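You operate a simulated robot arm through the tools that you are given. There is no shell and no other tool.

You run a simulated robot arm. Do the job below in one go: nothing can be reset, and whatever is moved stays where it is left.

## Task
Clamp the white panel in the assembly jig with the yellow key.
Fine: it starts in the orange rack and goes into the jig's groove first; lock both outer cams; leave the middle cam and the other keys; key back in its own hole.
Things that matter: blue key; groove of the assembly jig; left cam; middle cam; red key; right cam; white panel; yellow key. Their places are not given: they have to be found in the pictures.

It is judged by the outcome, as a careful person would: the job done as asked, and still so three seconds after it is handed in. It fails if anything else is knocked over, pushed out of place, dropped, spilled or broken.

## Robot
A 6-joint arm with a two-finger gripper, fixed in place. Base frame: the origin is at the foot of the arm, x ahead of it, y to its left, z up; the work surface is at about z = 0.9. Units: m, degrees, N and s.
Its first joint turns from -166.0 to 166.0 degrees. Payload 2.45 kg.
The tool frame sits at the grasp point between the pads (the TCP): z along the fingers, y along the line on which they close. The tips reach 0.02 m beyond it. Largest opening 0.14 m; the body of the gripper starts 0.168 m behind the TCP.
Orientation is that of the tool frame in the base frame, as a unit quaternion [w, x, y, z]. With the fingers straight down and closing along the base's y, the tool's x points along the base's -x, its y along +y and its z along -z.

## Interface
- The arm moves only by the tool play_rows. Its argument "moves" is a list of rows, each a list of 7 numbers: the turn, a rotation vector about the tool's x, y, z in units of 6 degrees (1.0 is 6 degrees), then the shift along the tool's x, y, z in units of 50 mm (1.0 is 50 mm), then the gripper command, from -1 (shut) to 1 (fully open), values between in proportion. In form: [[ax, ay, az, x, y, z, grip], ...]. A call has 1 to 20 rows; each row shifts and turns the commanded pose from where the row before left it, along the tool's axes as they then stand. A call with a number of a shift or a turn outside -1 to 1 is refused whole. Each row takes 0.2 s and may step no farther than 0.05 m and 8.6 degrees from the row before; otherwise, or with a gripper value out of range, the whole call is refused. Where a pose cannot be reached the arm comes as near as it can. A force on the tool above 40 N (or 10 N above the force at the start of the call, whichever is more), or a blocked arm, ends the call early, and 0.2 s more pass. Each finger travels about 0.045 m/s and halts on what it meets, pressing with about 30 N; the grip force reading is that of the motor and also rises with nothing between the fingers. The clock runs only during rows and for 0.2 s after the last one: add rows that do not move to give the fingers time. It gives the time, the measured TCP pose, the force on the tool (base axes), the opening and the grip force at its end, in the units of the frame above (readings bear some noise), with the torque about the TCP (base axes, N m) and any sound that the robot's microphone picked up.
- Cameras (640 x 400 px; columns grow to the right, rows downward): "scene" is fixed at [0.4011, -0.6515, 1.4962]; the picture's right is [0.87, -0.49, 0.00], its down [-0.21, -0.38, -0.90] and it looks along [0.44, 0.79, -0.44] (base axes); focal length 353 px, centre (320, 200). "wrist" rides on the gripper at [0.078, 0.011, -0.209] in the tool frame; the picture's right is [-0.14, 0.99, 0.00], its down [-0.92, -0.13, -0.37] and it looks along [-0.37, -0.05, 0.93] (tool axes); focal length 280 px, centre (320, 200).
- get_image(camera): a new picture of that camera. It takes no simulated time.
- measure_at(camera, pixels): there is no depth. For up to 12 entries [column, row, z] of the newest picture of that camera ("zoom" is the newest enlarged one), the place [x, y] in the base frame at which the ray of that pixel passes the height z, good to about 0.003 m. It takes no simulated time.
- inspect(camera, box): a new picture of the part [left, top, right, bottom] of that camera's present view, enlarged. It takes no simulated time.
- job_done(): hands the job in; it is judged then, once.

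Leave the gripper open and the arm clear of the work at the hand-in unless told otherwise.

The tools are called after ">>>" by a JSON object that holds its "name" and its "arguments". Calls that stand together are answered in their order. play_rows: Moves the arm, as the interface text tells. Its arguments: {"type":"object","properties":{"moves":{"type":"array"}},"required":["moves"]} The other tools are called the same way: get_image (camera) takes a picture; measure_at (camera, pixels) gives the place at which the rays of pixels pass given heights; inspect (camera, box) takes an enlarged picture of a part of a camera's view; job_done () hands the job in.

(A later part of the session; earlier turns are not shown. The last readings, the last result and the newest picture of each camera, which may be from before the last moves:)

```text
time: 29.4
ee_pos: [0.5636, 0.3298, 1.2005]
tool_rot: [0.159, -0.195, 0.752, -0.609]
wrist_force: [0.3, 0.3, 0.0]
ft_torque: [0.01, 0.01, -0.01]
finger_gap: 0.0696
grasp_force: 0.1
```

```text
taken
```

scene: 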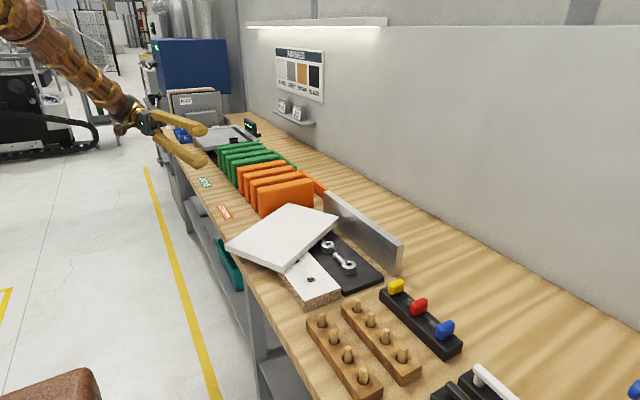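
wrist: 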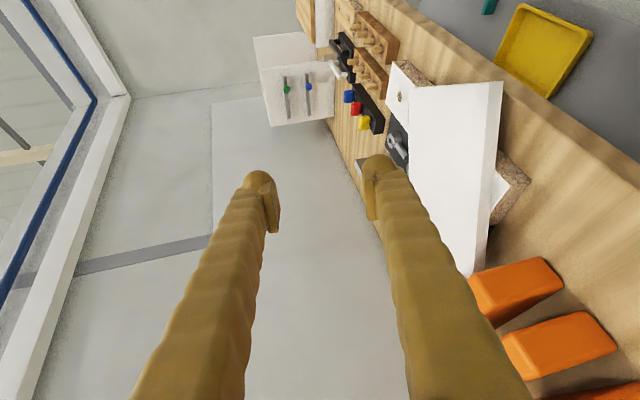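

The tool reached its pose exactly: tilt 78° at (0.564, 0.330, 1.2005). Before touching the panel I'll rehearse the tip-up arc 0.15 m above it, to check the arm can follow it. First I'll move to the arc's start.

>>> {"name": "play_rows", "arguments": {"moves": [[0, 0, 0, -0.02, 0.22, 0.75, -0.35], [0, 0, 0, -0.02, 0.22, 0.75, -0.35], [0, 0, 0, -0.02, 0.22, 0.75, -0.35], [0, 0, 0, -0.02, 0.22, 0.75, -0.35], [0, 0, 0, 0, 0, 0, -0.35], [0, 0, 0, 0, 0, 0, -0.35]]}}

>>> {"name": "play_rows", "arguments": {"moves": [[-1, 0, 0, 0, -0.376, 0.02, -0.35], [-1, 0, 0, 0, -0.376, 0.02, -0.35], [-1, 0, 0, 0, -0.376, 0.02, -0.35], [0, 0, 0, 0, 0, 0, -0.35]]}}

>>> {"name": "play_rows", "arguments": {"moves": [[-1, 0, 0, 0, -0.376, 0.02, -0.35], [-1, 0, 0, 0, -0.376, 0.02, -0.35], [-1, 0, 0, 0, -0.376, 0.02, -0.35], [0, 0, 0, 0, 0, 0, -0.35]]}}

>>> {"name": "play_rows", "arguments": {"moves": [[-1, 0, 0, 0, -0.376, 0.02, -0.35], [-1, 0, 0, 0, -0.376, 0.02, -0.35], [-1, 0, 0, 0, -0.376, 0.02, -0.35], [0, 0, 0, 0, 0, 0, -0.35]]}}

>>> {"name": "play_rows", "arguments": {"moves": [[-1, 0, 0, 0, -0.376, 0.02, -0.35], [-1, 0, 0, 0, -0.376, 0.02, -0.35], [-1, 0, 0, 0, -0.376, 0.02, -0.35], [0, 0, 0, 0, 0, 0, -0.35]]}}

```text
time: 30.8
ee_pos: [0.634, 0.2115, 1.1273]
tool_rot: [0.159, -0.195, 0.752, -0.609]
wrist_force: [-0.3, 0.4, 0.2]
ft_torque: [0.01, -0.02, 0.0]
finger_gap: 0.0454
grasp_force: 0.0
```

```text
time: 31.8
ee_pos: [0.644, 0.1932, 1.1806]
tool_rot: [0.126, -0.218, 0.839, -0.483]
wrist_force: [1.0, -0.1, 0.3]
ft_torque: [-0.01, -0.02, 0.02]
finger_gap: 0.0454
grasp_force: 0.0
```

```text
time: 32.8
ee_pos: [0.6613, 0.164, 1.2228]
tool_rot: [0.091, -0.236, 0.903, -0.347]
wrist_force: [0.2, 0.6, 0.0]
ft_torque: [0.01, -0.01, -0.01]
finger_gap: 0.0455
grasp_force: 0.0
```

```text
time: 33.8
ee_pos: [0.6831, 0.1206, 1.2549]
tool_rot: [0.052, -0.246, 0.947, -0.2]
wrist_force: [0.1, 1.0, -0.7]
ft_torque: [0.02, 0.01, 0.0]
finger_gap: 0.0455
grasp_force: 0.2
```

```text
time: 34.8
ee_pos: [0.71, 0.0742, 1.2701]
tool_rot: [0.012, -0.251, 0.966, -0.051]
wrist_force: [0.2, -0.5, -0.2]
ft_torque: [-0.03, -0.05, 0.0]
finger_gap: 0.0456
grasp_force: 0.1
```

The rehearsal followed the arc within about 5 mm everywhere. I'll reverse it back to a nearly flat attitude (6°) and back off 0.1 m outward, still above the panel.

>>> {"name": "play_rows", "arguments": {"moves": [[1, 0, 0, 0, 0.376, 0.02, -0.35], [1, 0, 0, 0, 0.376, 0.02, -0.35], [1, 0, 0, 0, 0.376, 0.02, -0.35], [1, 0, 0, 0, 0.376, 0.02, -0.35], [1, 0, 0, 0, 0.376, 0.02, -0.35], [1, 0, 0, 0, 0.376, 0.02, -0.35], [1, 0, 0, 0, 0.376, 0.02, -0.35], [1, 0, 0, 0, 0.376, 0.02, -0.35], [1, 0, 0, 0, 0.376, 0.02, -0.35], [1, 0, 0, 0, 0.376, 0.02, -0.35], [1, 0, 0, 0, 0.376, 0.02, -0.35], [1, 0, 0, 0, 0.376, 0.02, -0.35], [1, 0, 0, 0, 0.376, 0.02, -0.35], [0, 0, 0, 0, 0.07, -0.663, -0.35], [0, 0, 0, 0, 0.07, -0.663, -0.35], [0, 0, 0, 0, 0.07, -0.663, -0.35], [0, 0, 0, 0, 0, 0, -0.35], [0, 0, 0, 0, 0, 0, -0.35]]}}

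>>> {"name": "get_image", "arguments": {"camera": "wrist"}}

```text
time: 38.6
ee_pos: [0.5833, 0.3005, 1.1077]
tool_rot: [0.168, -0.188, 0.719, -0.647]
wrist_force: [-0.7, 0.3, -0.4]
ft_torque: [0.03, 0.03, -0.01]
finger_gap: 0.0451
grasp_force: 0.1
```

```text
taken
```

wrist: 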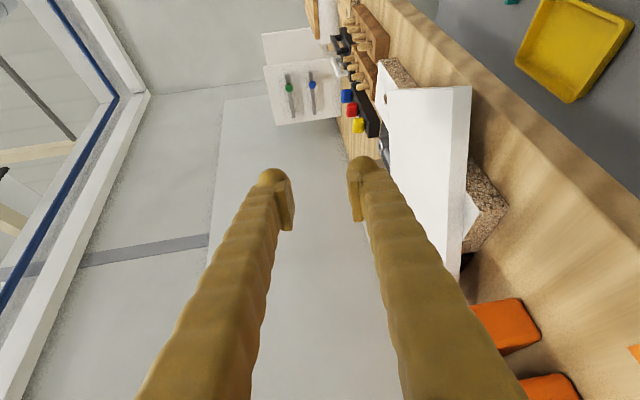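

I'm at the standoff (0.583, 0.3005), with fingers about 45 mm apart. I'll descend to z≈0.945, beside the panel's edge, and check with the camera that the edge lies between the fingers.

>>> {"name": "play_rows", "arguments": {"moves": [[0, 0, 0, 0, 0.85, 0.09, -0.35], [0, 0, 0, 0, 0.85, 0.09, -0.35], [0, 0, 0, 0, 0.85, 0.09, -0.35], [0, 0, 0, 0, 0.69, 0.07, -0.35], [0, 0, 0, 0, 0, 0, -0.35], [0, 0, 0, 0, 0, 0, -0.35]]}}

>>> {"name": "get_image", "arguments": {"camera": "wrist"}}

>>> {"name": "inspect", "arguments": {"camera": "scene", "box": [170, 130, 360, 280]}}

```text
time: 40.0
ee_pos: [0.5835, 0.301, 0.9452]
tool_rot: [0.169, -0.188, 0.719, -0.647]
wrist_force: [0.3, -0.4, -0.3]
ft_torque: [-0.01, 0.0, -0.02]
finger_gap: 0.0456
grasp_force: 0.0
```

```text
taken
```

wrist: 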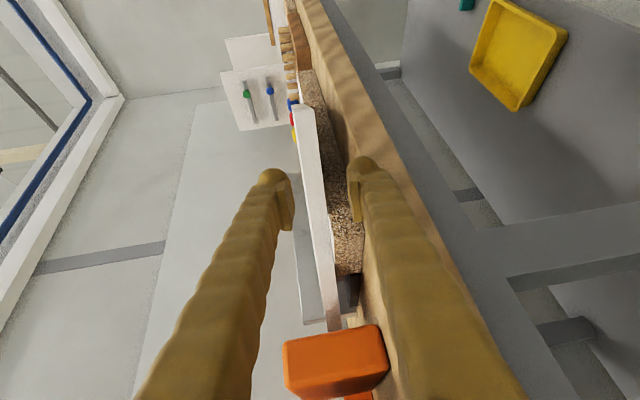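

```text
2.67 times, centred on (265, 205) of scene
```

zoom: 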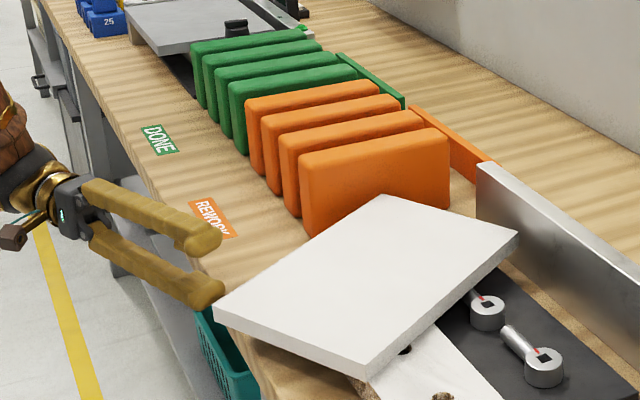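

The panel's edge (columns ~312–325) lies between the upper finger (~292) and the lower finger (~352). I'll go in horizontally by 0.095 m.

>>> {"name": "play_rows", "arguments": {"moves": [[0, 0, 0, 0, -0.05, 0.475, -0.35], [0, 0, 0, 0, -0.05, 0.475, -0.35], [0, 0, 0, 0, -0.05, 0.475, -0.35], [0, 0, 0, 0, -0.05, 0.465, -0.35], [0, 0, 0, 0, 0, 0, -0.35]]}}

>>> {"name": "get_image", "arguments": {"camera": "wrist"}}

>>> {"name": "inspect", "arguments": {"camera": "scene", "box": [170, 130, 360, 280]}}

```text
time: 40.3
ee_pos: [0.5868, 0.2937, 0.946]
tool_rot: [0.167, -0.188, 0.719, -0.648]
wrist_force: [-8.8, -2.0, -0.8]
ft_torque: [-0.07, 0.42, 0.0]
finger_gap: 0.0462
grasp_force: 1.0
stopped in row 1: the force on the tool passed its limit at 95 N (the readings are from after the stop); the commanded pose is now the measured one
```

```text
taken
```

wrist: 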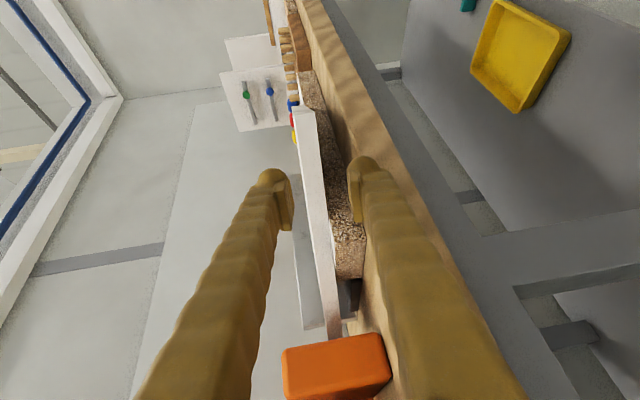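

```text
2.67 times, centred on (265, 205) of scene
```

zoom: 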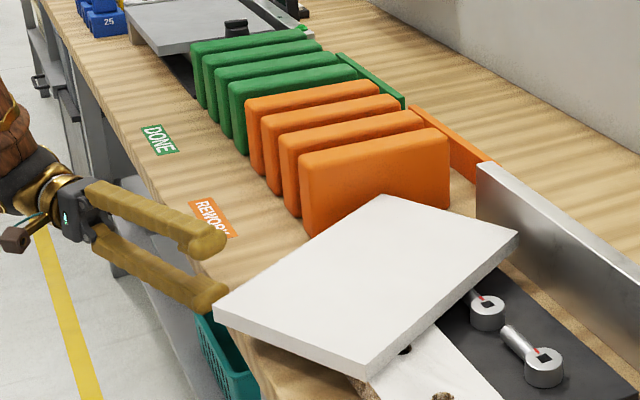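

The lower finger met the table's front edge: 95 N in -x, so the room under the panel there is too small. The panel itself hasn't moved. I'll back straight out, and will use the corner B that overhangs the table front (x<0.60), coming from the front instead.

>>> {"name": "play_rows", "arguments": {"moves": [[0, 0, 0, 0, 0.03, -0.3, -0.35], [0, 0, 0, 0, 0.08, -0.8, -0.35], [0, 0, 0, 0, -0.4, -0.8, -0.35], [0, 0, 0, 0, -0.8, -0.2, -0.35], [0, 0, 0, 0, -0.8, 0, -0.35], [0, 0, 0, 0, 0, 0, -0.35], [0, 0, 0, 0, 0, 0, -0.35]]}}

>>> {"name": "get_image", "arguments": {"camera": "scene"}}

```text
time: 41.9
ee_pos: [0.5396, 0.3758, 1.0506]
tool_rot: [0.168, -0.188, 0.719, -0.647]
wrist_force: [0.8, 0.7, -0.7]
ft_torque: [-0.01, 0.03, 0.03]
finger_gap: 0.0457
grasp_force: 0.2
```

```text
taken
```

scene: 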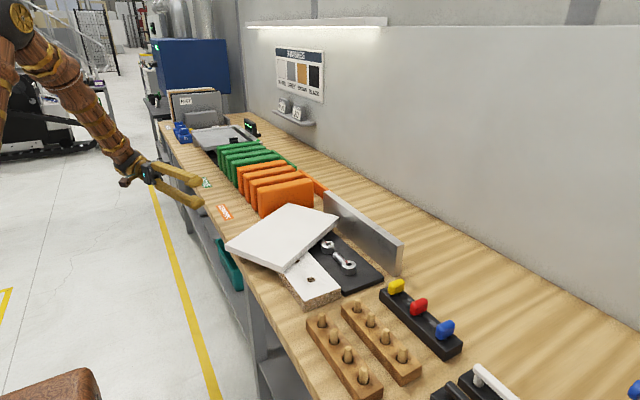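

The panel is undisturbed. I'll turn the tool 45° about the vertical so it heads along corner B's bisector, still in free air.

>>> {"name": "play_rows", "arguments": {"moves": [[0, -0.9945, -0.1045, 0, 0, 0, -0.35], [0, -0.9945, -0.1045, 0, 0, 0, -0.35], [0, -0.9945, -0.1045, 0, 0, 0, -0.35], [0, -0.9945, -0.1045, 0, 0, 0, -0.35], [0, -0.9945, -0.1045, 0, 0, 0, -0.35], [0, -0.9945, -0.1045, 0, 0, 0, -0.35], [0, -0.9945, -0.1045, 0, 0, 0, -0.35], [0, -0.4972, -0.0522, 0, 0, 0, -0.35], [0, 0, 0, 0, 0, 0, -0.35], [0, 0, 0, 0, 0, 0, -0.35]]}}

>>> {"name": "get_image", "arguments": {"camera": "wrist"}}

```text
time: 44.1
ee_pos: [0.5398, 0.3761, 1.0505]
tool_rot: [0.403, -0.45, 0.593, -0.533]
wrist_force: [0.1, 0.9, 0.6]
ft_torque: [-0.01, 0.02, 0.01]
finger_gap: 0.0455
grasp_force: 0.1
```

```text
taken
```

wrist: 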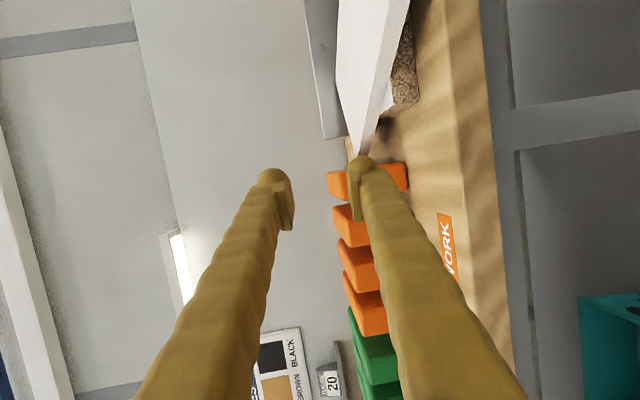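

The heading is right: tool z=(0.958,-0.269,-0.108). I'll move sideways to the standoff in front of corner B at (0.494, 0.225), then lower to z≈0.938, still off the table.

>>> {"name": "play_rows", "arguments": {"moves": [[0, 0, 0, 0.79, 0, -0.02, -0.35], [0, 0, 0, 0.79, 0, -0.02, -0.35], [0, 0, 0, 0.79, 0, -0.02, -0.35], [0, 0, 0, 0.79, 0, -0.01, -0.35], [0, 0, 0, 0, 0.75, 0.08, -0.35], [0, 0, 0, 0, 0.75, 0.08, -0.35], [0, 0, 0, 0, 0.75, 0.08, -0.35], [0, 0, 0, 0, 0, 0, -0.35], [0, 0, 0, 0, 0, 0, -0.35]]}}

>>> {"name": "get_image", "arguments": {"camera": "wrist"}}

>>> {"name": "get_image", "arguments": {"camera": "scene"}}

```text
time: 46.1
ee_pos: [0.5421, 0.3281, 0.969]
tool_rot: [0.402, -0.449, 0.594, -0.533]
wrist_force: [-0.6, 0.0, -1.4]
ft_torque: [-0.01, 0.01, 0.0]
finger_gap: 0.0455
grasp_force: 0.1
out of reach, approached as far as the arm can: row 2, 3, 4, 5, 6, 7
```

```text
taken
```

wrist: 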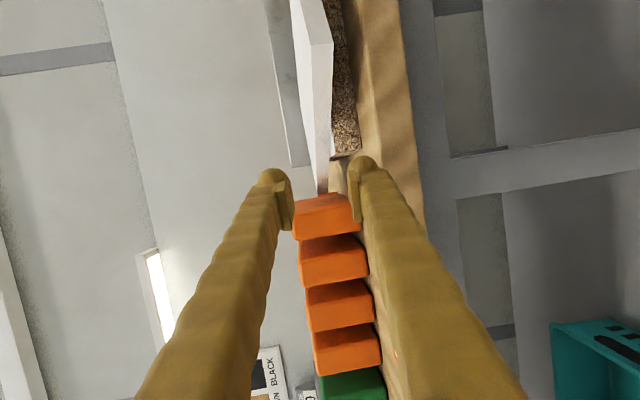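

```text
taken
```

scene: 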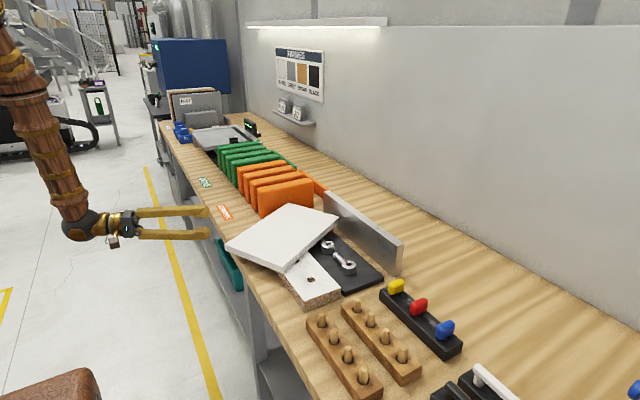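

That spot is out of reach: the wrist would be too close to the base. I'll reverse to the last good pose, then turn to a heading nearly along -y. From there the fingers can run alongside the table's front edge and pinch corner B.

>>> {"name": "play_rows", "arguments": {"moves": [[0, 0, 0, 0, -0.75, -0.08, -0.35], [0, 0, 0, 0, -0.75, -0.08, -0.35], [0, 0, 0, 0, -0.75, -0.08, -0.35], [0, 0, 0, -0.79, 0, 0.02, -0.35], [0, 0, 0, -0.79, 0, 0.02, -0.35], [0, 0, 0, -0.79, 0, 0.02, -0.35], [0, 0, 0, -0.79, 0, 0.01, -0.35], [0, 0, 0, 0, 0, 0, -0.35], [0, 0, 0, 0, 0, 0, -0.35]]}}

>>> {"name": "play_rows", "arguments": {"moves": [[0, 0.9945, 0.1045, 0, 0, 0, -0.35], [0, 0.9945, 0.1045, 0, 0, 0, -0.35], [0, 0.9945, 0.1045, 0, 0, 0, -0.35], [0, 0.9945, 0.1045, 0, 0, 0, -0.35], [0, 0.9945, 0.1045, 0, 0, 0, -0.35], [0, 0.9945, 0.1045, 0, 0, 0, -0.35], [0, 0.9945, 0.1045, 0, 0, 0, -0.35], [0, 0.9945, 0.1045, 0, 0, 0, -0.35], [0, 0.9945, 0.1045, 0, 0, 0, -0.35], [0, 0.9945, 0.1045, 0, 0, 0, -0.35], [0, 0.71, 0.075, 0, 0, 0, -0.35], [-1, 0, 0, 0, 0, 0, -0.35], [0, 0, 0, 0, 0, 0, -0.35], [0, 0, 0, 0, 0, 0, -0.35]]}}

>>> {"name": "get_image", "arguments": {"camera": "wrist"}}

```text
time: 48.1
ee_pos: [0.5873, 0.4774, 1.0821]
tool_rot: [0.403, -0.449, 0.593, -0.533]
wrist_force: [0.2, 0.4, -0.2]
ft_torque: [-0.02, -0.01, 0.01]
finger_gap: 0.0454
grasp_force: 0.0
```

```text
time: 51.1
ee_pos: [0.5906, 0.449, 1.0598]
tool_rot: [0.054, -0.068, 0.774, -0.627]
wrist_force: [0.2, -0.4, -0.1]
ft_torque: [-0.01, 0.02, 0.01]
finger_gap: 0.0454
grasp_force: 0.1
out of reach, approached as far as the arm can: row 10, 11
```

```text
taken
```

wrist: 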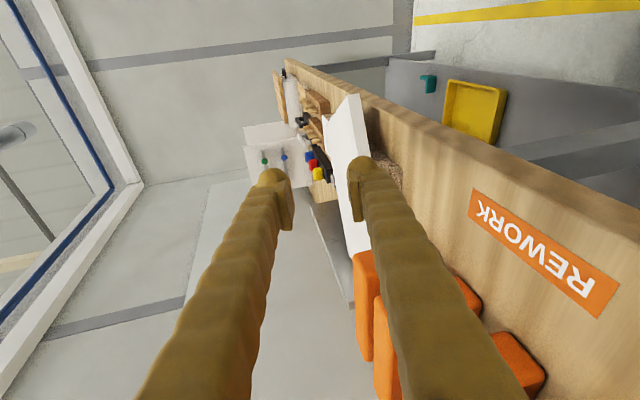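

Heading is now about -80° with the tool 12° below horizontal. I'll approach a standoff near (0.574, 0.28, 1.0), beside the front edge, to check reach.

>>> {"name": "play_rows", "arguments": {"moves": [[0, 0, 0, 0.23, 0.125, 0.86, -0.35], [0, 0, 0, 0.23, 0.125, 0.86, -0.35], [0, 0, 0, 0.23, 0.125, 0.86, -0.35], [0, 0, 0, 0.23, 0.125, 0.86, -0.35], [0, 0, 0, 0, 0, 0, -0.35], [0, 0, 0, 0, 0, 0, -0.35]]}}

>>> {"name": "get_image", "arguments": {"camera": "wrist"}}

>>> {"name": "inspect", "arguments": {"camera": "scene", "box": [170, 130, 360, 280]}}

```text
time: 52.5
ee_pos: [0.575, 0.28, 0.9977]
tool_rot: [0.053, -0.067, 0.774, -0.627]
wrist_force: [0.2, -0.1, 0.5]
ft_torque: [-0.02, 0.0, -0.01]
finger_gap: 0.0456
grasp_force: 0.0
```

```text
taken
```

wrist: 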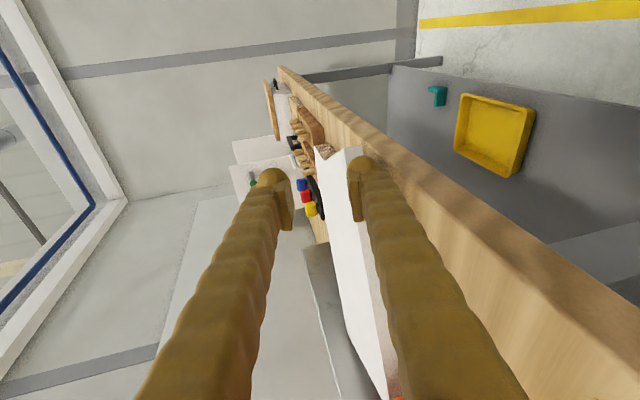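

```text
2.67 times, centred on (265, 205) of scene
```

zoom: 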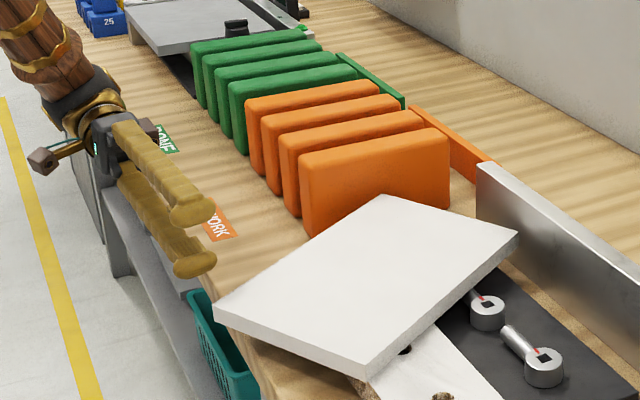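

The pose is reachable and beside the table's edge. I'll descend to z≈0.938 and check.

>>> {"name": "play_rows", "arguments": {"moves": [[0, 0, 0, 0, 0.58, 0.12, -0.35], [0, 0, 0, 0, 0.58, 0.12, -0.35], [0, 0, 0, 0, 0, 0, -0.35], [0, 0, 0, 0, 0, 0, -0.35]]}}

>>> {"name": "get_image", "arguments": {"camera": "wrist"}}

>>> {"name": "inspect", "arguments": {"camera": "scene", "box": [180, 180, 300, 280]}}

```text
time: 53.5
ee_pos: [0.5733, 0.2797, 0.9391]
tool_rot: [0.054, -0.068, 0.774, -0.627]
wrist_force: [0.5, -0.1, -0.1]
ft_torque: [0.0, 0.02, 0.0]
finger_gap: 0.0457
grasp_force: 0.1
```

```text
taken
```

wrist: 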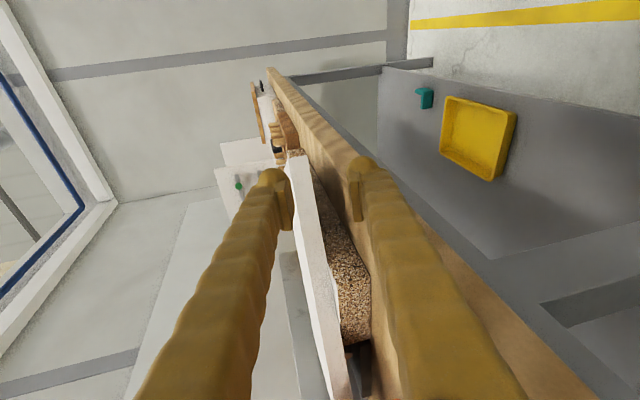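

```text
4.00 times, centred on (240, 230) of scene
```

zoom: 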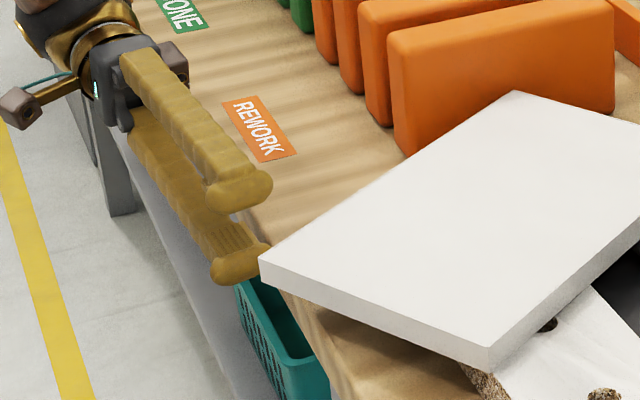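

By projection, TCP is at (320,195). The panel edge near corner B seems a bit higher than I thought, so I'll enlarge to measure it.

>>> {"name": "inspect", "arguments": {"camera": "wrist", "box": [260, 120, 400, 260]}}

>>> {"name": "measure_at", "arguments": {"camera": "wrist", "pixels": [[290, 152, 0.947], [290, 152, 0.955], [305, 155, 0.93], [305, 155, 0.937]]}}

```text
2.86 times, centred on (330, 190) of wrist
```

zoom: 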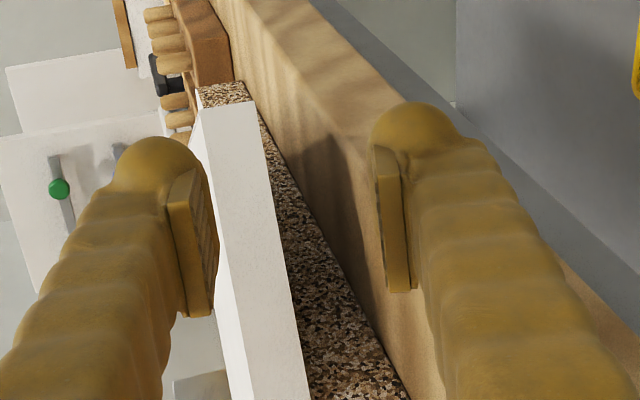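

```text
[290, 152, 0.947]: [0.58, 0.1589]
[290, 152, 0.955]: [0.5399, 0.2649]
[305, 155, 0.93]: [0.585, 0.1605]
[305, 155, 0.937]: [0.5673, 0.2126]
```

From this view the panel's underside at B is at z≈0.936 and its top at ≈0.953. I'll raise 6 mm and slide forward along the front edge until the fingers straddle corner B.

>>> {"name": "play_rows", "arguments": {"moves": [[0, 0, 0, 0, -0.12, -0.025, -0.3], [0, 0, 0, 0.06, -0.095, 0.44, -0.3], [0, 0, 0, 0.06, -0.095, 0.44, -0.3], [0, 0, 0, 0.06, -0.095, 0.44, -0.3], [0, 0, 0, 0.06, -0.095, 0.44, -0.3], [0, 0, 0, 0, 0, 0, -0.3]]}}

>>> {"name": "get_image", "arguments": {"camera": "wrist"}}

>>> {"name": "inspect", "arguments": {"camera": "scene", "box": [180, 180, 300, 280]}}

```text
time: 54.9
ee_pos: [0.5784, 0.1895, 0.9456]
tool_rot: [0.053, -0.068, 0.774, -0.627]
wrist_force: [-0.1, 0.6, 0.5]
ft_torque: [0.0, 0.01, 0.02]
finger_gap: 0.049
grasp_force: 0.1
```

```text
taken
```

wrist: 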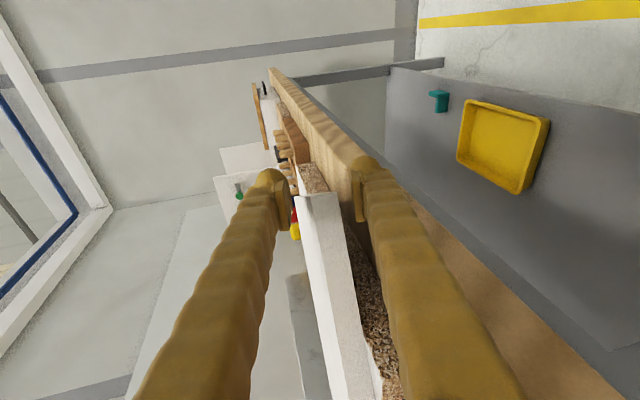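

```text
4.00 times, centred on (240, 230) of scene
```

zoom: 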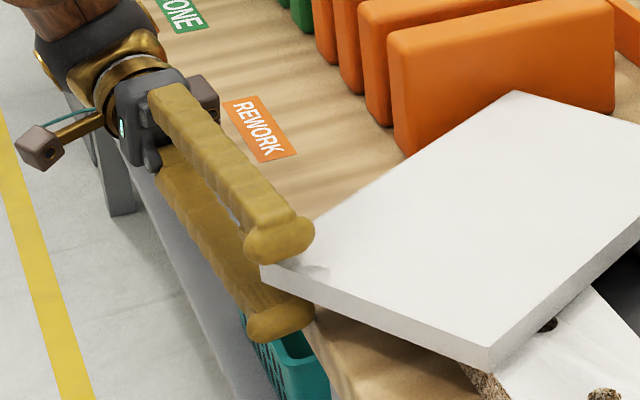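

Corner B is between the fingers with no contact. I'll level the tool by 9° so the pads lie parallel to the panel, then close.

>>> {"name": "play_rows", "arguments": {"moves": [[0.75, 0, 0, 0, 0, 0, -0.3], [0.75, 0, 0, 0, 0, 0, -0.3], [0, 0, 0, 0, 0, 0, -0.3], [0, 0, 0, 0, 0, 0, -0.5], [0, 0, 0, 0, 0, 0, -0.7], [0, 0, 0, 0, 0, 0, -0.85], [0, 0, 0, 0, 0, 0, -1], [0, 0, 0, 0, 0, 0, -1], [0, 0, 0, 0, 0, 0, -1], [0, 0, 0, 0, 0, 0, -1]]}}

>>> {"name": "inspect", "arguments": {"camera": "scene", "box": [200, 160, 400, 300]}}

```text
time: 57.1
ee_pos: [0.5779, 0.1895, 0.9449]
tool_rot: [0.059, -0.063, 0.722, -0.686]
wrist_force: [1.2, -0.9, 1.7]
ft_torque: [-0.1, -0.13, 0.04]
finger_gap: 0.0194
grasp_force: 30.0
```

```text
2.86 times, centred on (300, 230) of scene
```

zoom: 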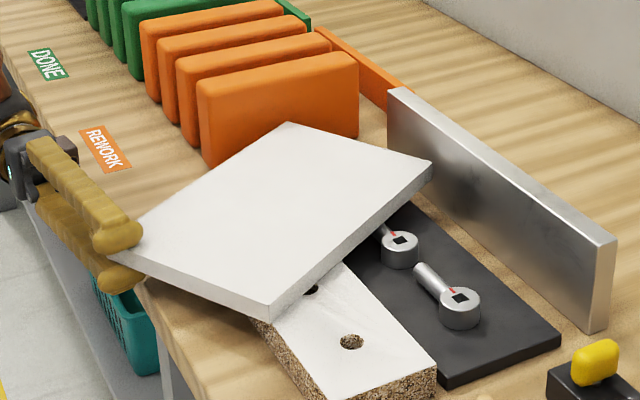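

Corner B is pinched, at gap 0.0194 and 30 N. I'll pull the panel gently 5 cm toward the front so its edge overhangs more.

>>> {"name": "play_rows", "arguments": {"moves": [[0, 0, 0, 0.1, 0, 0, -1], [0, 0, 0, 0.15, 0, 0, -1], [0, 0, 0, 0.15, 0, 0, -1], [0, 0, 0, 0.15, 0, 0, -1], [0, 0, 0, 0.15, 0, 0, -1], [0, 0, 0, 0.15, 0, 0, -1], [0, 0, 0, 0.15, 0, 0, -1], [0, 0, 0, 0, 0, 0, -1]]}}

>>> {"name": "inspect", "arguments": {"camera": "scene", "box": [200, 160, 400, 300]}}

>>> {"name": "get_image", "arguments": {"camera": "wrist"}}

```text
time: 58.9
ee_pos: [0.5279, 0.1822, 0.9457]
tool_rot: [0.059, -0.063, 0.723, -0.686]
wrist_force: [-1.2, 0.0, 0.0]
ft_torque: [-0.01, -0.04, 0.1]
finger_gap: 0.0189
grasp_force: 29.9
```

```text
2.86 times, centred on (300, 230) of scene
```

zoom: 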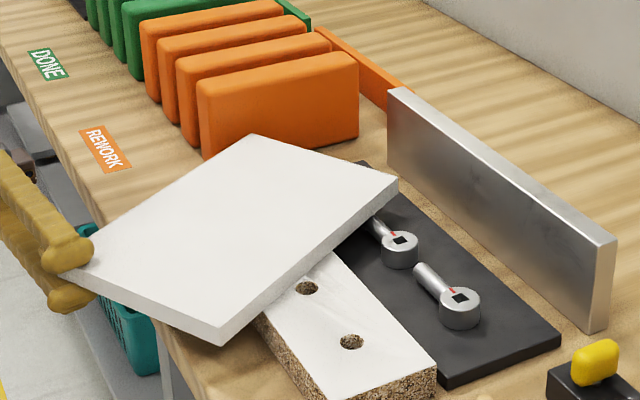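

```text
taken
```

wrist: 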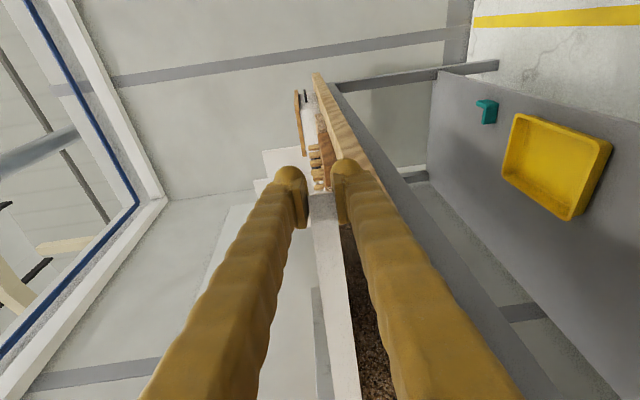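

The panel slid 5 cm forward cleanly, and the cams stayed as they were. I'll release, back away and measure the new corners.

>>> {"name": "play_rows", "arguments": {"moves": [[0, 0, 0, 0, 0, 0, -0.7], [0, 0, 0, 0, 0, 0, -0.3], [0, 0, 0, 0, 0, 0, -0.3], [0, 0, 0, 0, -0.02, -0.5, -0.3], [0, 0, 0, 0, -0.04, -0.8, -0.3], [0, 0, 0, 0, -0.04, -0.8, -0.3], [0, 0, 0, 0, -0.04, -0.4, -0.3], [0, 0, 0, 0, 0, 0, -0.3]]}}

>>> {"name": "inspect", "arguments": {"camera": "scene", "box": [200, 160, 400, 300]}}

>>> {"name": "get_image", "arguments": {"camera": "wrist"}}

```text
time: 60.7
ee_pos: [0.5075, 0.3042, 0.9595]
tool_rot: [0.059, -0.063, 0.723, -0.685]
wrist_force: [-0.1, -0.3, -0.9]
ft_torque: [-0.01, 0.0, -0.02]
finger_gap: 0.0492
grasp_force: 0.0
```

```text
2.86 times, centred on (300, 230) of scene
```

zoom: 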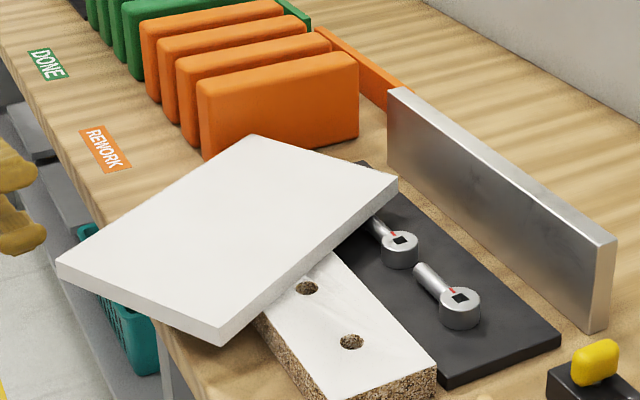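

```text
taken
```

wrist: 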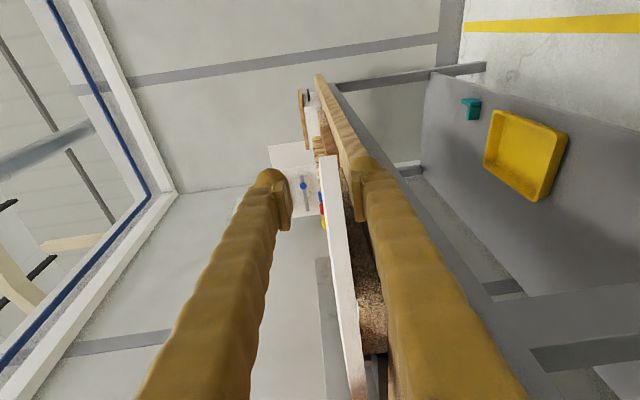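

>>> {"name": "measure_at", "arguments": {"camera": "zoom", "pixels": [[59, 262, 0.95], [59, 262, 0.956], [221, 330, 0.95], [221, 330, 0.956], [398, 181, 0.956], [398, 181, 0.96], [254, 135, 0.956], [254, 135, 0.96], [221, 344, 0.93], [62, 277, 0.93]]}}

```text
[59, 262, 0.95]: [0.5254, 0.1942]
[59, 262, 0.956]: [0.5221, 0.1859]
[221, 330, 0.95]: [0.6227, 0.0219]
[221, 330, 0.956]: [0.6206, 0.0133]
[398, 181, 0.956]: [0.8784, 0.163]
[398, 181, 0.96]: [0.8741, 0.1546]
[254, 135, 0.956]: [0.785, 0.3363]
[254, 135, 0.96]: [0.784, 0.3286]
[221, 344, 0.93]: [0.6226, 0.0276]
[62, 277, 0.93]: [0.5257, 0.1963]
```

The new corners are B(0.524,0.192), A(0.622,0.020), D(0.877,0.161) and C(0.785,0.334), so much more of the long edge BC now overhangs the front. I'll turn the tool to face that edge squarely and go to a standoff.

>>> {"name": "play_rows", "arguments": {"moves": [[0, -0.8, -0.042, 0, 0, 0, -0.3], [0, -0.8, -0.042, 0, 0, 0, -0.3], [0, -0.8, -0.042, 0, 0, 0, -0.3], [0, -0.8, -0.042, 0, 0, 0, -0.3], [0, 0, 0, 0.03, 0.238, 0.3, -0.3], [0, 0, 0, 0, 0, 0.32, -0.3], [0, 0, 0, 0, 0, 0, -0.3], [0, 0, 0, 0, 0, 0, -0.3]]}}

>>> {"name": "get_image", "arguments": {"camera": "wrist"}}

>>> {"name": "inspect", "arguments": {"camera": "scene", "box": [170, 160, 370, 300]}}

```text
time: 62.5
ee_pos: [0.5202, 0.2775, 0.9462]
tool_rot: [0.173, -0.183, 0.702, -0.666]
wrist_force: [-0.2, -0.2, -0.2]
ft_torque: [-0.02, -0.01, 0.0]
finger_gap: 0.0491
grasp_force: 0.0
```

```text
taken
```

wrist: 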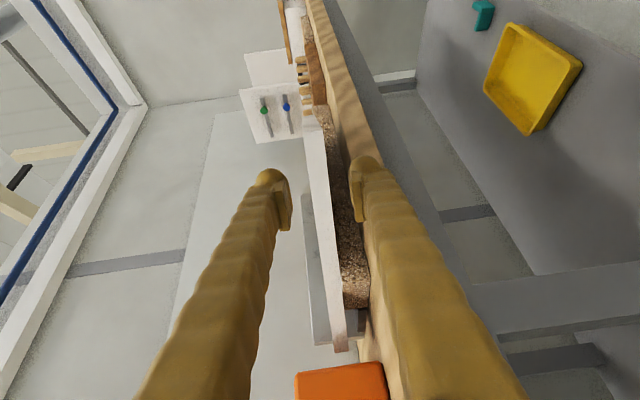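

```text
2.86 times, centred on (270, 230) of scene
```

zoom: 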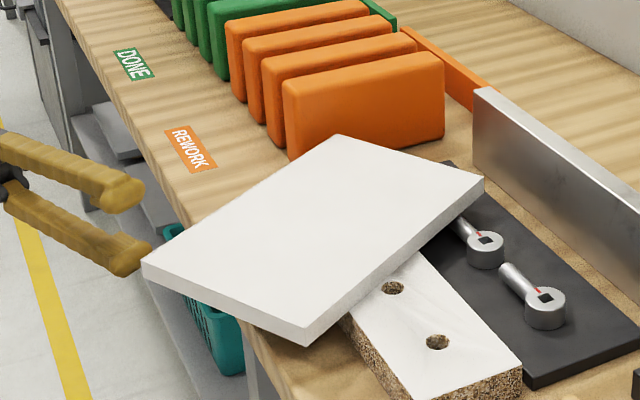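

The edge lies between the fingers, about columns 318–335 against fingers at 290 and 353. I'll advance 0.09 m gently.

>>> {"name": "play_rows", "arguments": {"moves": [[0, 0, 0, 0, -0.024, 0.45, -0.3], [0, 0, 0, 0, -0.024, 0.45, -0.3], [0, 0, 0, 0, -0.024, 0.45, -0.3], [0, 0, 0, 0, -0.024, 0.25, -0.3], [0, 0, 0, 0, 0, 0.2, -0.3], [0, 0, 0, 0, 0, 0, -0.3]]}}

>>> {"name": "get_image", "arguments": {"camera": "wrist"}}

>>> {"name": "inspect", "arguments": {"camera": "scene", "box": [170, 160, 370, 300]}}

```text
time: 63.9
ee_pos: [0.5638, 0.1988, 0.9464]
tool_rot: [0.173, -0.183, 0.701, -0.667]
wrist_force: [0.4, 0.3, -0.8]
ft_torque: [0.0, -0.01, -0.01]
finger_gap: 0.0488
grasp_force: 0.1
```

```text
taken
```

wrist: 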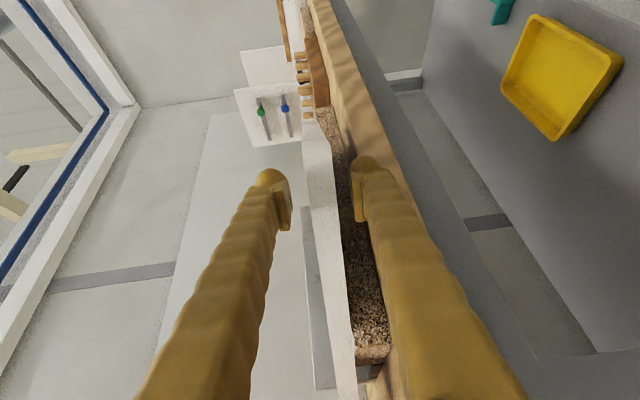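

```text
2.86 times, centred on (270, 230) of scene
```

zoom: 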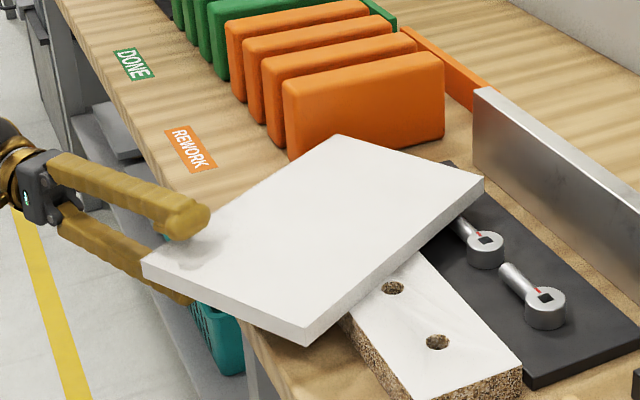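

The fingers straddle the long edge with no contact force. Closing on it now.

>>> {"name": "play_rows", "arguments": {"moves": [[0, 0, 0, 0, 0, 0, -0.5], [0, 0, 0, 0, 0, 0, -0.7], [0, 0, 0, 0, 0, 0, -1], [0, 0, 0, 0, 0, 0, -1], [0, 0, 0, 0, 0, 0, -1], [0, 0, 0, 0, 0, 0, -1]]}}

```text
time: 65.3
ee_pos: [0.565, 0.199, 0.9463]
tool_rot: [0.172, -0.183, 0.702, -0.666]
wrist_force: [0.9, 0.6, 0.7]
ft_torque: [0.09, -0.37, -0.03]
finger_gap: 0.0193
grasp_force: 29.7
```

Gripped, gap 0.0193. Now I'll start the tip-up arc about the far edge in 3° steps, checking the force as I go.

>>> {"name": "play_rows", "arguments": {"moves": [[-0.5, 0, 0, 0, -0.1937, 0.005, -1], [-0.5, 0, 0, 0, -0.1937, 0.005, -1], [-0.5, 0, 0, 0, -0.1937, 0.005, -1], [-0.5, 0, 0, 0, -0.1937, 0.005, -1], [0, 0, 0, 0, 0, 0, -1]]}}

>>> {"name": "inspect", "arguments": {"camera": "scene", "box": [170, 140, 370, 300]}}

```text
time: 66.5
ee_pos: [0.5673, 0.194, 0.9827]
tool_rot: [0.152, -0.2, 0.768, -0.589]
wrist_force: [-1.6, 0.0, -3.4]
ft_torque: [-0.28, 0.2, -0.26]
finger_gap: 0.019
grasp_force: 30.6
```

```text
2.50 times, centred on (270, 220) of scene
```

zoom: 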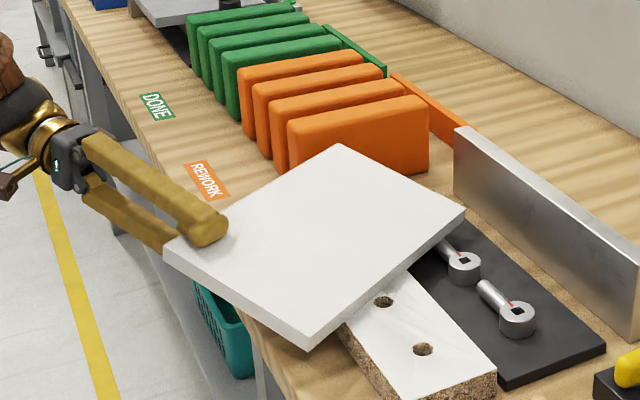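

The edge is rising and the force is steady at about 3.4 N, half the weight. Continuing the arc.

>>> {"name": "play_rows", "arguments": {"moves": [[-0.5, 0, 0, 0, -0.1937, 0.005, -1], [-0.5, 0, 0, 0, -0.1937, 0.005, -1], [-0.5, 0, 0, 0, -0.1937, 0.005, -1], [-0.5, 0, 0, 0, -0.1937, 0.005, -1], [-0.5, 0, 0, 0, -0.1937, 0.005, -1], [-0.5, 0, 0, 0, -0.1937, 0.005, -1], [0, 0, 0, 0, 0, 0, -1]]}}

>>> {"name": "inspect", "arguments": {"camera": "scene", "box": [170, 140, 370, 300]}}

```text
time: 68.1
ee_pos: [0.5781, 0.1734, 1.0358]
tool_rot: [0.118, -0.222, 0.851, -0.461]
wrist_force: [-1.6, 2.3, -1.3]
ft_torque: [-0.17, 0.08, 0.16]
finger_gap: 0.0191
grasp_force: 30.0
```

```text
2.50 times, centred on (270, 220) of scene
```

zoom: 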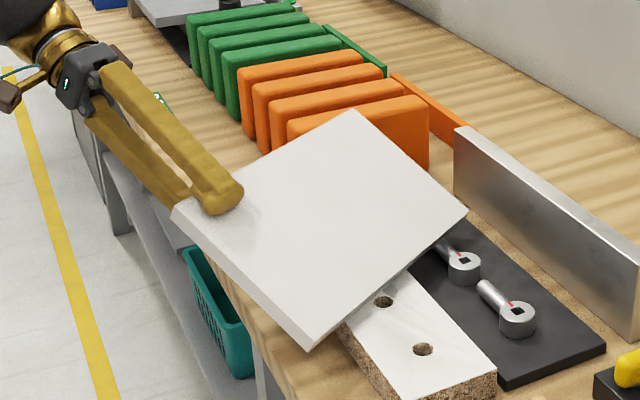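

The panel is at about 33° and going well. Continuing.

>>> {"name": "play_rows", "arguments": {"moves": [[-0.5, 0, 0, 0, -0.1937, 0.005, -1], [-0.5, 0, 0, 0, -0.1937, 0.005, -1], [-0.5, 0, 0, 0, -0.1937, 0.005, -1], [-0.5, 0, 0, 0, -0.1937, 0.005, -1], [-0.5, 0, 0, 0, -0.1937, 0.005, -1], [-0.5, 0, 0, 0, -0.1937, 0.005, -1], [0, 0, 0, 0, 0, 0, -1]]}}

>>> {"name": "inspect", "arguments": {"camera": "scene", "box": [170, 120, 370, 300]}}

```text
time: 69.7
ee_pos: [0.5984, 0.1398, 1.0801]
tool_rot: [0.083, -0.237, 0.913, -0.323]
wrist_force: [-0.9, 1.3, -2.2]
ft_torque: [-0.21, 0.3, -0.03]
finger_gap: 0.0191
grasp_force: 30.1
```

```text
2.22 times, centred on (270, 210) of scene
```

zoom: 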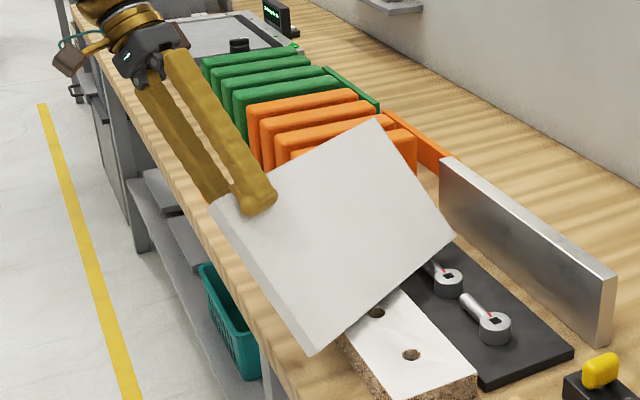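

At about 51°. Continuing to roughly 72°.

>>> {"name": "play_rows", "arguments": {"moves": [[-0.5, 0, 0, 0, -0.1937, 0.005, -1], [-0.5, 0, 0, 0, -0.1937, 0.005, -1], [-0.5, 0, 0, 0, -0.1937, 0.005, -1], [-0.5, 0, 0, 0, -0.1937, 0.005, -1], [-0.5, 0, 0, 0, -0.1937, 0.005, -1], [-0.5, 0, 0, 0, -0.1937, 0.005, -1], [-0.5, 0, 0, 0, -0.1937, 0.005, -1], [0, 0, 0, 0, 0, 0, -1]]}}

>>> {"name": "inspect", "arguments": {"camera": "scene", "box": [170, 120, 370, 300]}}

>>> {"name": "get_image", "arguments": {"camera": "wrist"}}

```text
time: 71.5
ee_pos: [0.6266, 0.0874, 1.1128]
tool_rot: [0.038, -0.248, 0.956, -0.151]
wrist_force: [-1.7, 0.0, -2.8]
ft_torque: [-0.23, 0.34, -0.11]
finger_gap: 0.019
grasp_force: 29.7
```

```text
2.22 times, centred on (270, 210) of scene
```

zoom: 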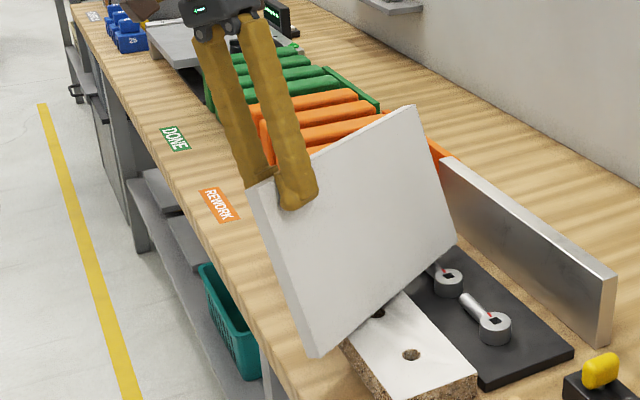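

```text
taken
```

wrist: 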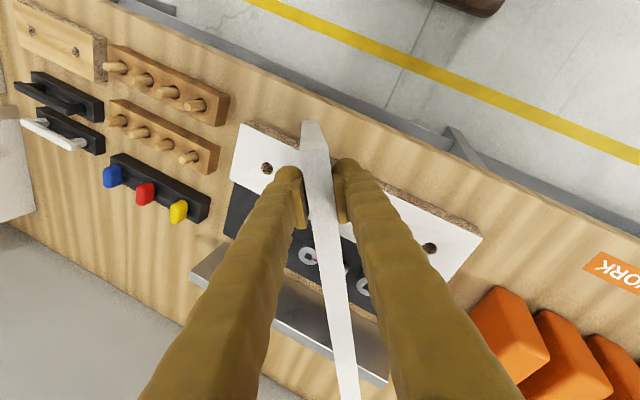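

The panel stands at about 72°, leaning on the lower finger with its bottom edge on the holed board. The grip is 0.11 m off centre. I'll loosen the fingers by a few mm, slide along the edge toward the panel's centre and re-grip.

>>> {"name": "play_rows", "arguments": {"moves": [[0, 0, 0, 0, 0, 0, -0.66], [0, 0, 0, 0, 0, 0, -0.62], [0, 0, 0, 0, 0, 0, -0.62], [0, 0, 0, -0.15, 0, 0, -0.62], [0, 0, 0, -0.2, 0, 0, -0.62], [0, 0, 0, 0, 0, 0, -0.62]]}}

>>> {"name": "inspect", "arguments": {"camera": "scene", "box": [170, 120, 370, 300]}}

>>> {"name": "get_image", "arguments": {"camera": "wrist"}}

```text
time: 72.9
ee_pos: [0.6419, 0.0971, 1.1131]
tool_rot: [0.039, -0.248, 0.956, -0.151]
wrist_force: [-1.2, 0.4, -2.0]
ft_torque: [-0.04, 0.04, 0.04]
finger_gap: 0.0277
grasp_force: 1.1
```

```text
2.22 times, centred on (270, 210) of scene
```

zoom: 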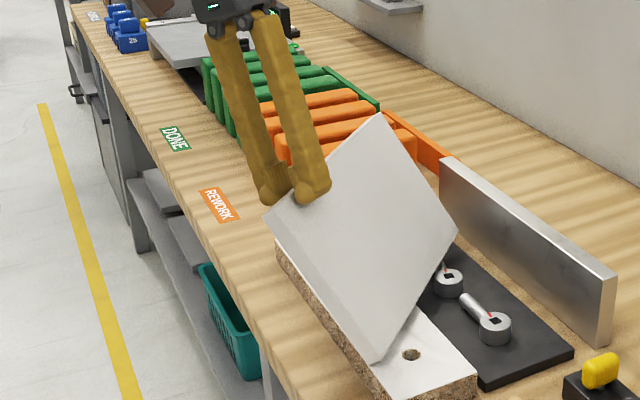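

```text
taken
```

wrist: 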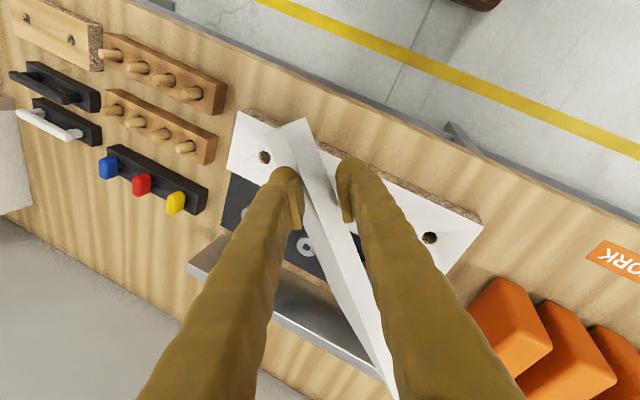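

While loosened, the panel twisted about 15° counterclockwise against the finger corners, though it is still held. I'll close right away while turning the tool slightly to follow it.

>>> {"name": "play_rows", "arguments": {"moves": [[0, 0, -1, 0, 0, 0, -0.75], [0, 0, -0.5, 0, 0, 0, -1], [0, 0, 0, 0, 0, 0, -1], [0, 0, 0, 0, 0, 0, -1], [0, 0, 0, 0, 0, 0, -1]]}}

>>> {"name": "inspect", "arguments": {"camera": "scene", "box": [170, 120, 370, 300]}}

>>> {"name": "get_image", "arguments": {"camera": "wrist"}}

```text
time: 74.1
ee_pos: [0.642, 0.0963, 1.1132]
tool_rot: [0.026, -0.323, 0.933, -0.153]
wrist_force: [-0.4, -0.4, 0.2]
ft_torque: [0.0, 0.02, 0.0]
finger_gap: 0.0
grasp_force: 29.6
```

```text
2.22 times, centred on (270, 210) of scene
```

zoom: 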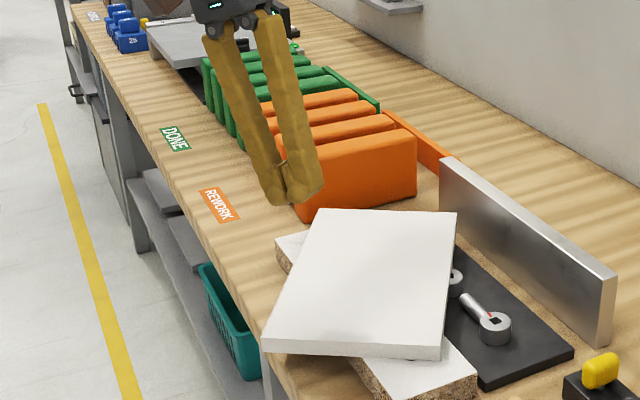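

```text
taken
```

wrist: 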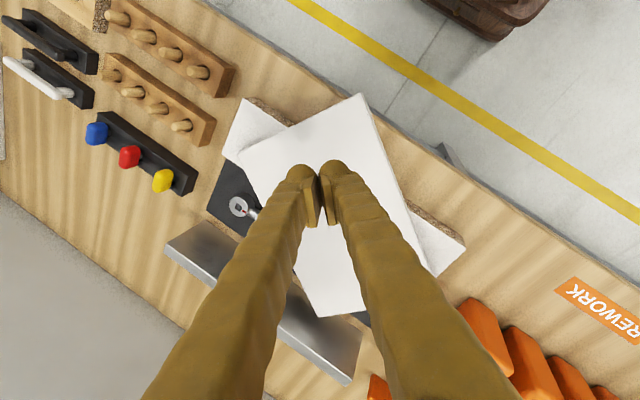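

The panel slipped out and lies flat again, now turned more toward y. I'll open and measure the new corners. The holed board and cams look unmoved.

>>> {"name": "measure_at", "arguments": {"camera": "wrist", "pixels": [[240, 153, 0.95], [363, 95, 0.95], [431, 268, 0.95], [319, 316, 0.955], [240, 207, 0.935], [228, 160, 0.93]]}}

>>> {"name": "measure_at", "arguments": {"camera": "zoom", "pixels": [[322, 209, 0.95], [322, 209, 0.96], [456, 212, 0.95], [456, 212, 0.96], [440, 348, 0.945], [440, 348, 0.955], [265, 338, 0.94], [265, 338, 0.95], [493, 322, 0.935], [452, 279, 0.935]]}}

>>> {"name": "get_image", "arguments": {"camera": "scene"}}

```text
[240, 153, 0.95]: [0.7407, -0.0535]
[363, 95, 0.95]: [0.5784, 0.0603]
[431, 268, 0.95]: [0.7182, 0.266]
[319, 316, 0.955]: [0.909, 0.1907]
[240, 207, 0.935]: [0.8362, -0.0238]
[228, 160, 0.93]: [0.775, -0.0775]
```

```text
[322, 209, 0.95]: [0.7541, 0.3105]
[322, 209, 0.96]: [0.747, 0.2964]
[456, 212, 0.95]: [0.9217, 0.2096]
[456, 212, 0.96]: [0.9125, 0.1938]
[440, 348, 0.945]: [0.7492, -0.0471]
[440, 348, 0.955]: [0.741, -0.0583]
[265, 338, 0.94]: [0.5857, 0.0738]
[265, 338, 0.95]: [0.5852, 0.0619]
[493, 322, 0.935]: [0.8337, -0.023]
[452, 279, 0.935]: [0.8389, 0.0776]
```

```text
taken
```

scene: 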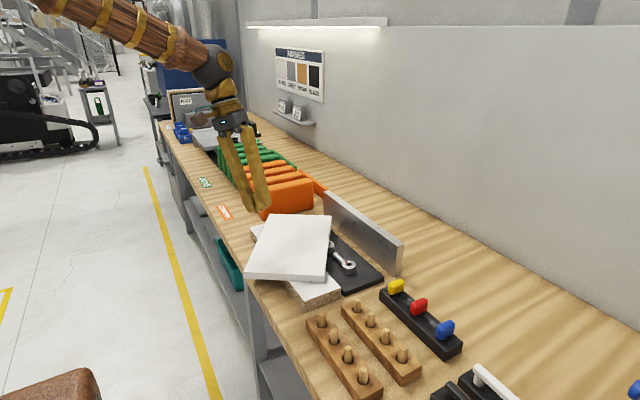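

The new corners are (0.742,-0.055), (0.580,0.062), (0.748,0.30) and (0.911,0.192), so the long axis is at about 56° and the centre is (0.745, 0.124).

I'll first turn the panel back with gentle pushes on its edges, using closed fingers pointing straight down. Then I'll repeat the tip-up, and this time bring it fully upright before regripping. First I'll straighten the tool and rise.

>>> {"name": "play_rows", "arguments": {"moves": [[-1, 0, 0, 0, -0.3, -0.6, -1], [-1, 0, 0, 0, -0.2, -0.6, -1], [-0.97, 0, 0, 0, 0, -0.5, -1], [0, 0, -0.98, 0, 0, 0, -1], [0, 0, -0.98, 0, 0, 0, -1], [0, 0, -0.97, 0, 0, 0, -1], [0, 0, 0, 0, 0, 0, -1], [0, 0, 0, 0, 0, 0, -1]]}}

>>> {"name": "get_image", "arguments": {"camera": "wrist"}}

```text
time: 75.9
ee_pos: [0.6488, 0.0956, 1.2031]
tool_rot: [-0.024, -0.464, 0.886, -0.004]
wrist_force: [0.1, 0.0, 1.5]
ft_torque: [-0.04, 0.0, 0.02]
finger_gap: 0.0
grasp_force: 29.0
```

```text
taken
```

wrist: 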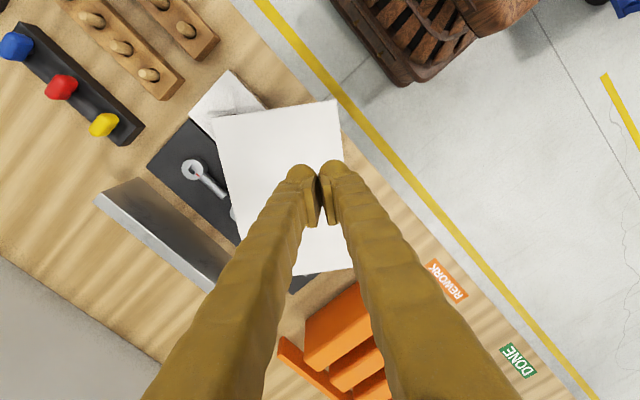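

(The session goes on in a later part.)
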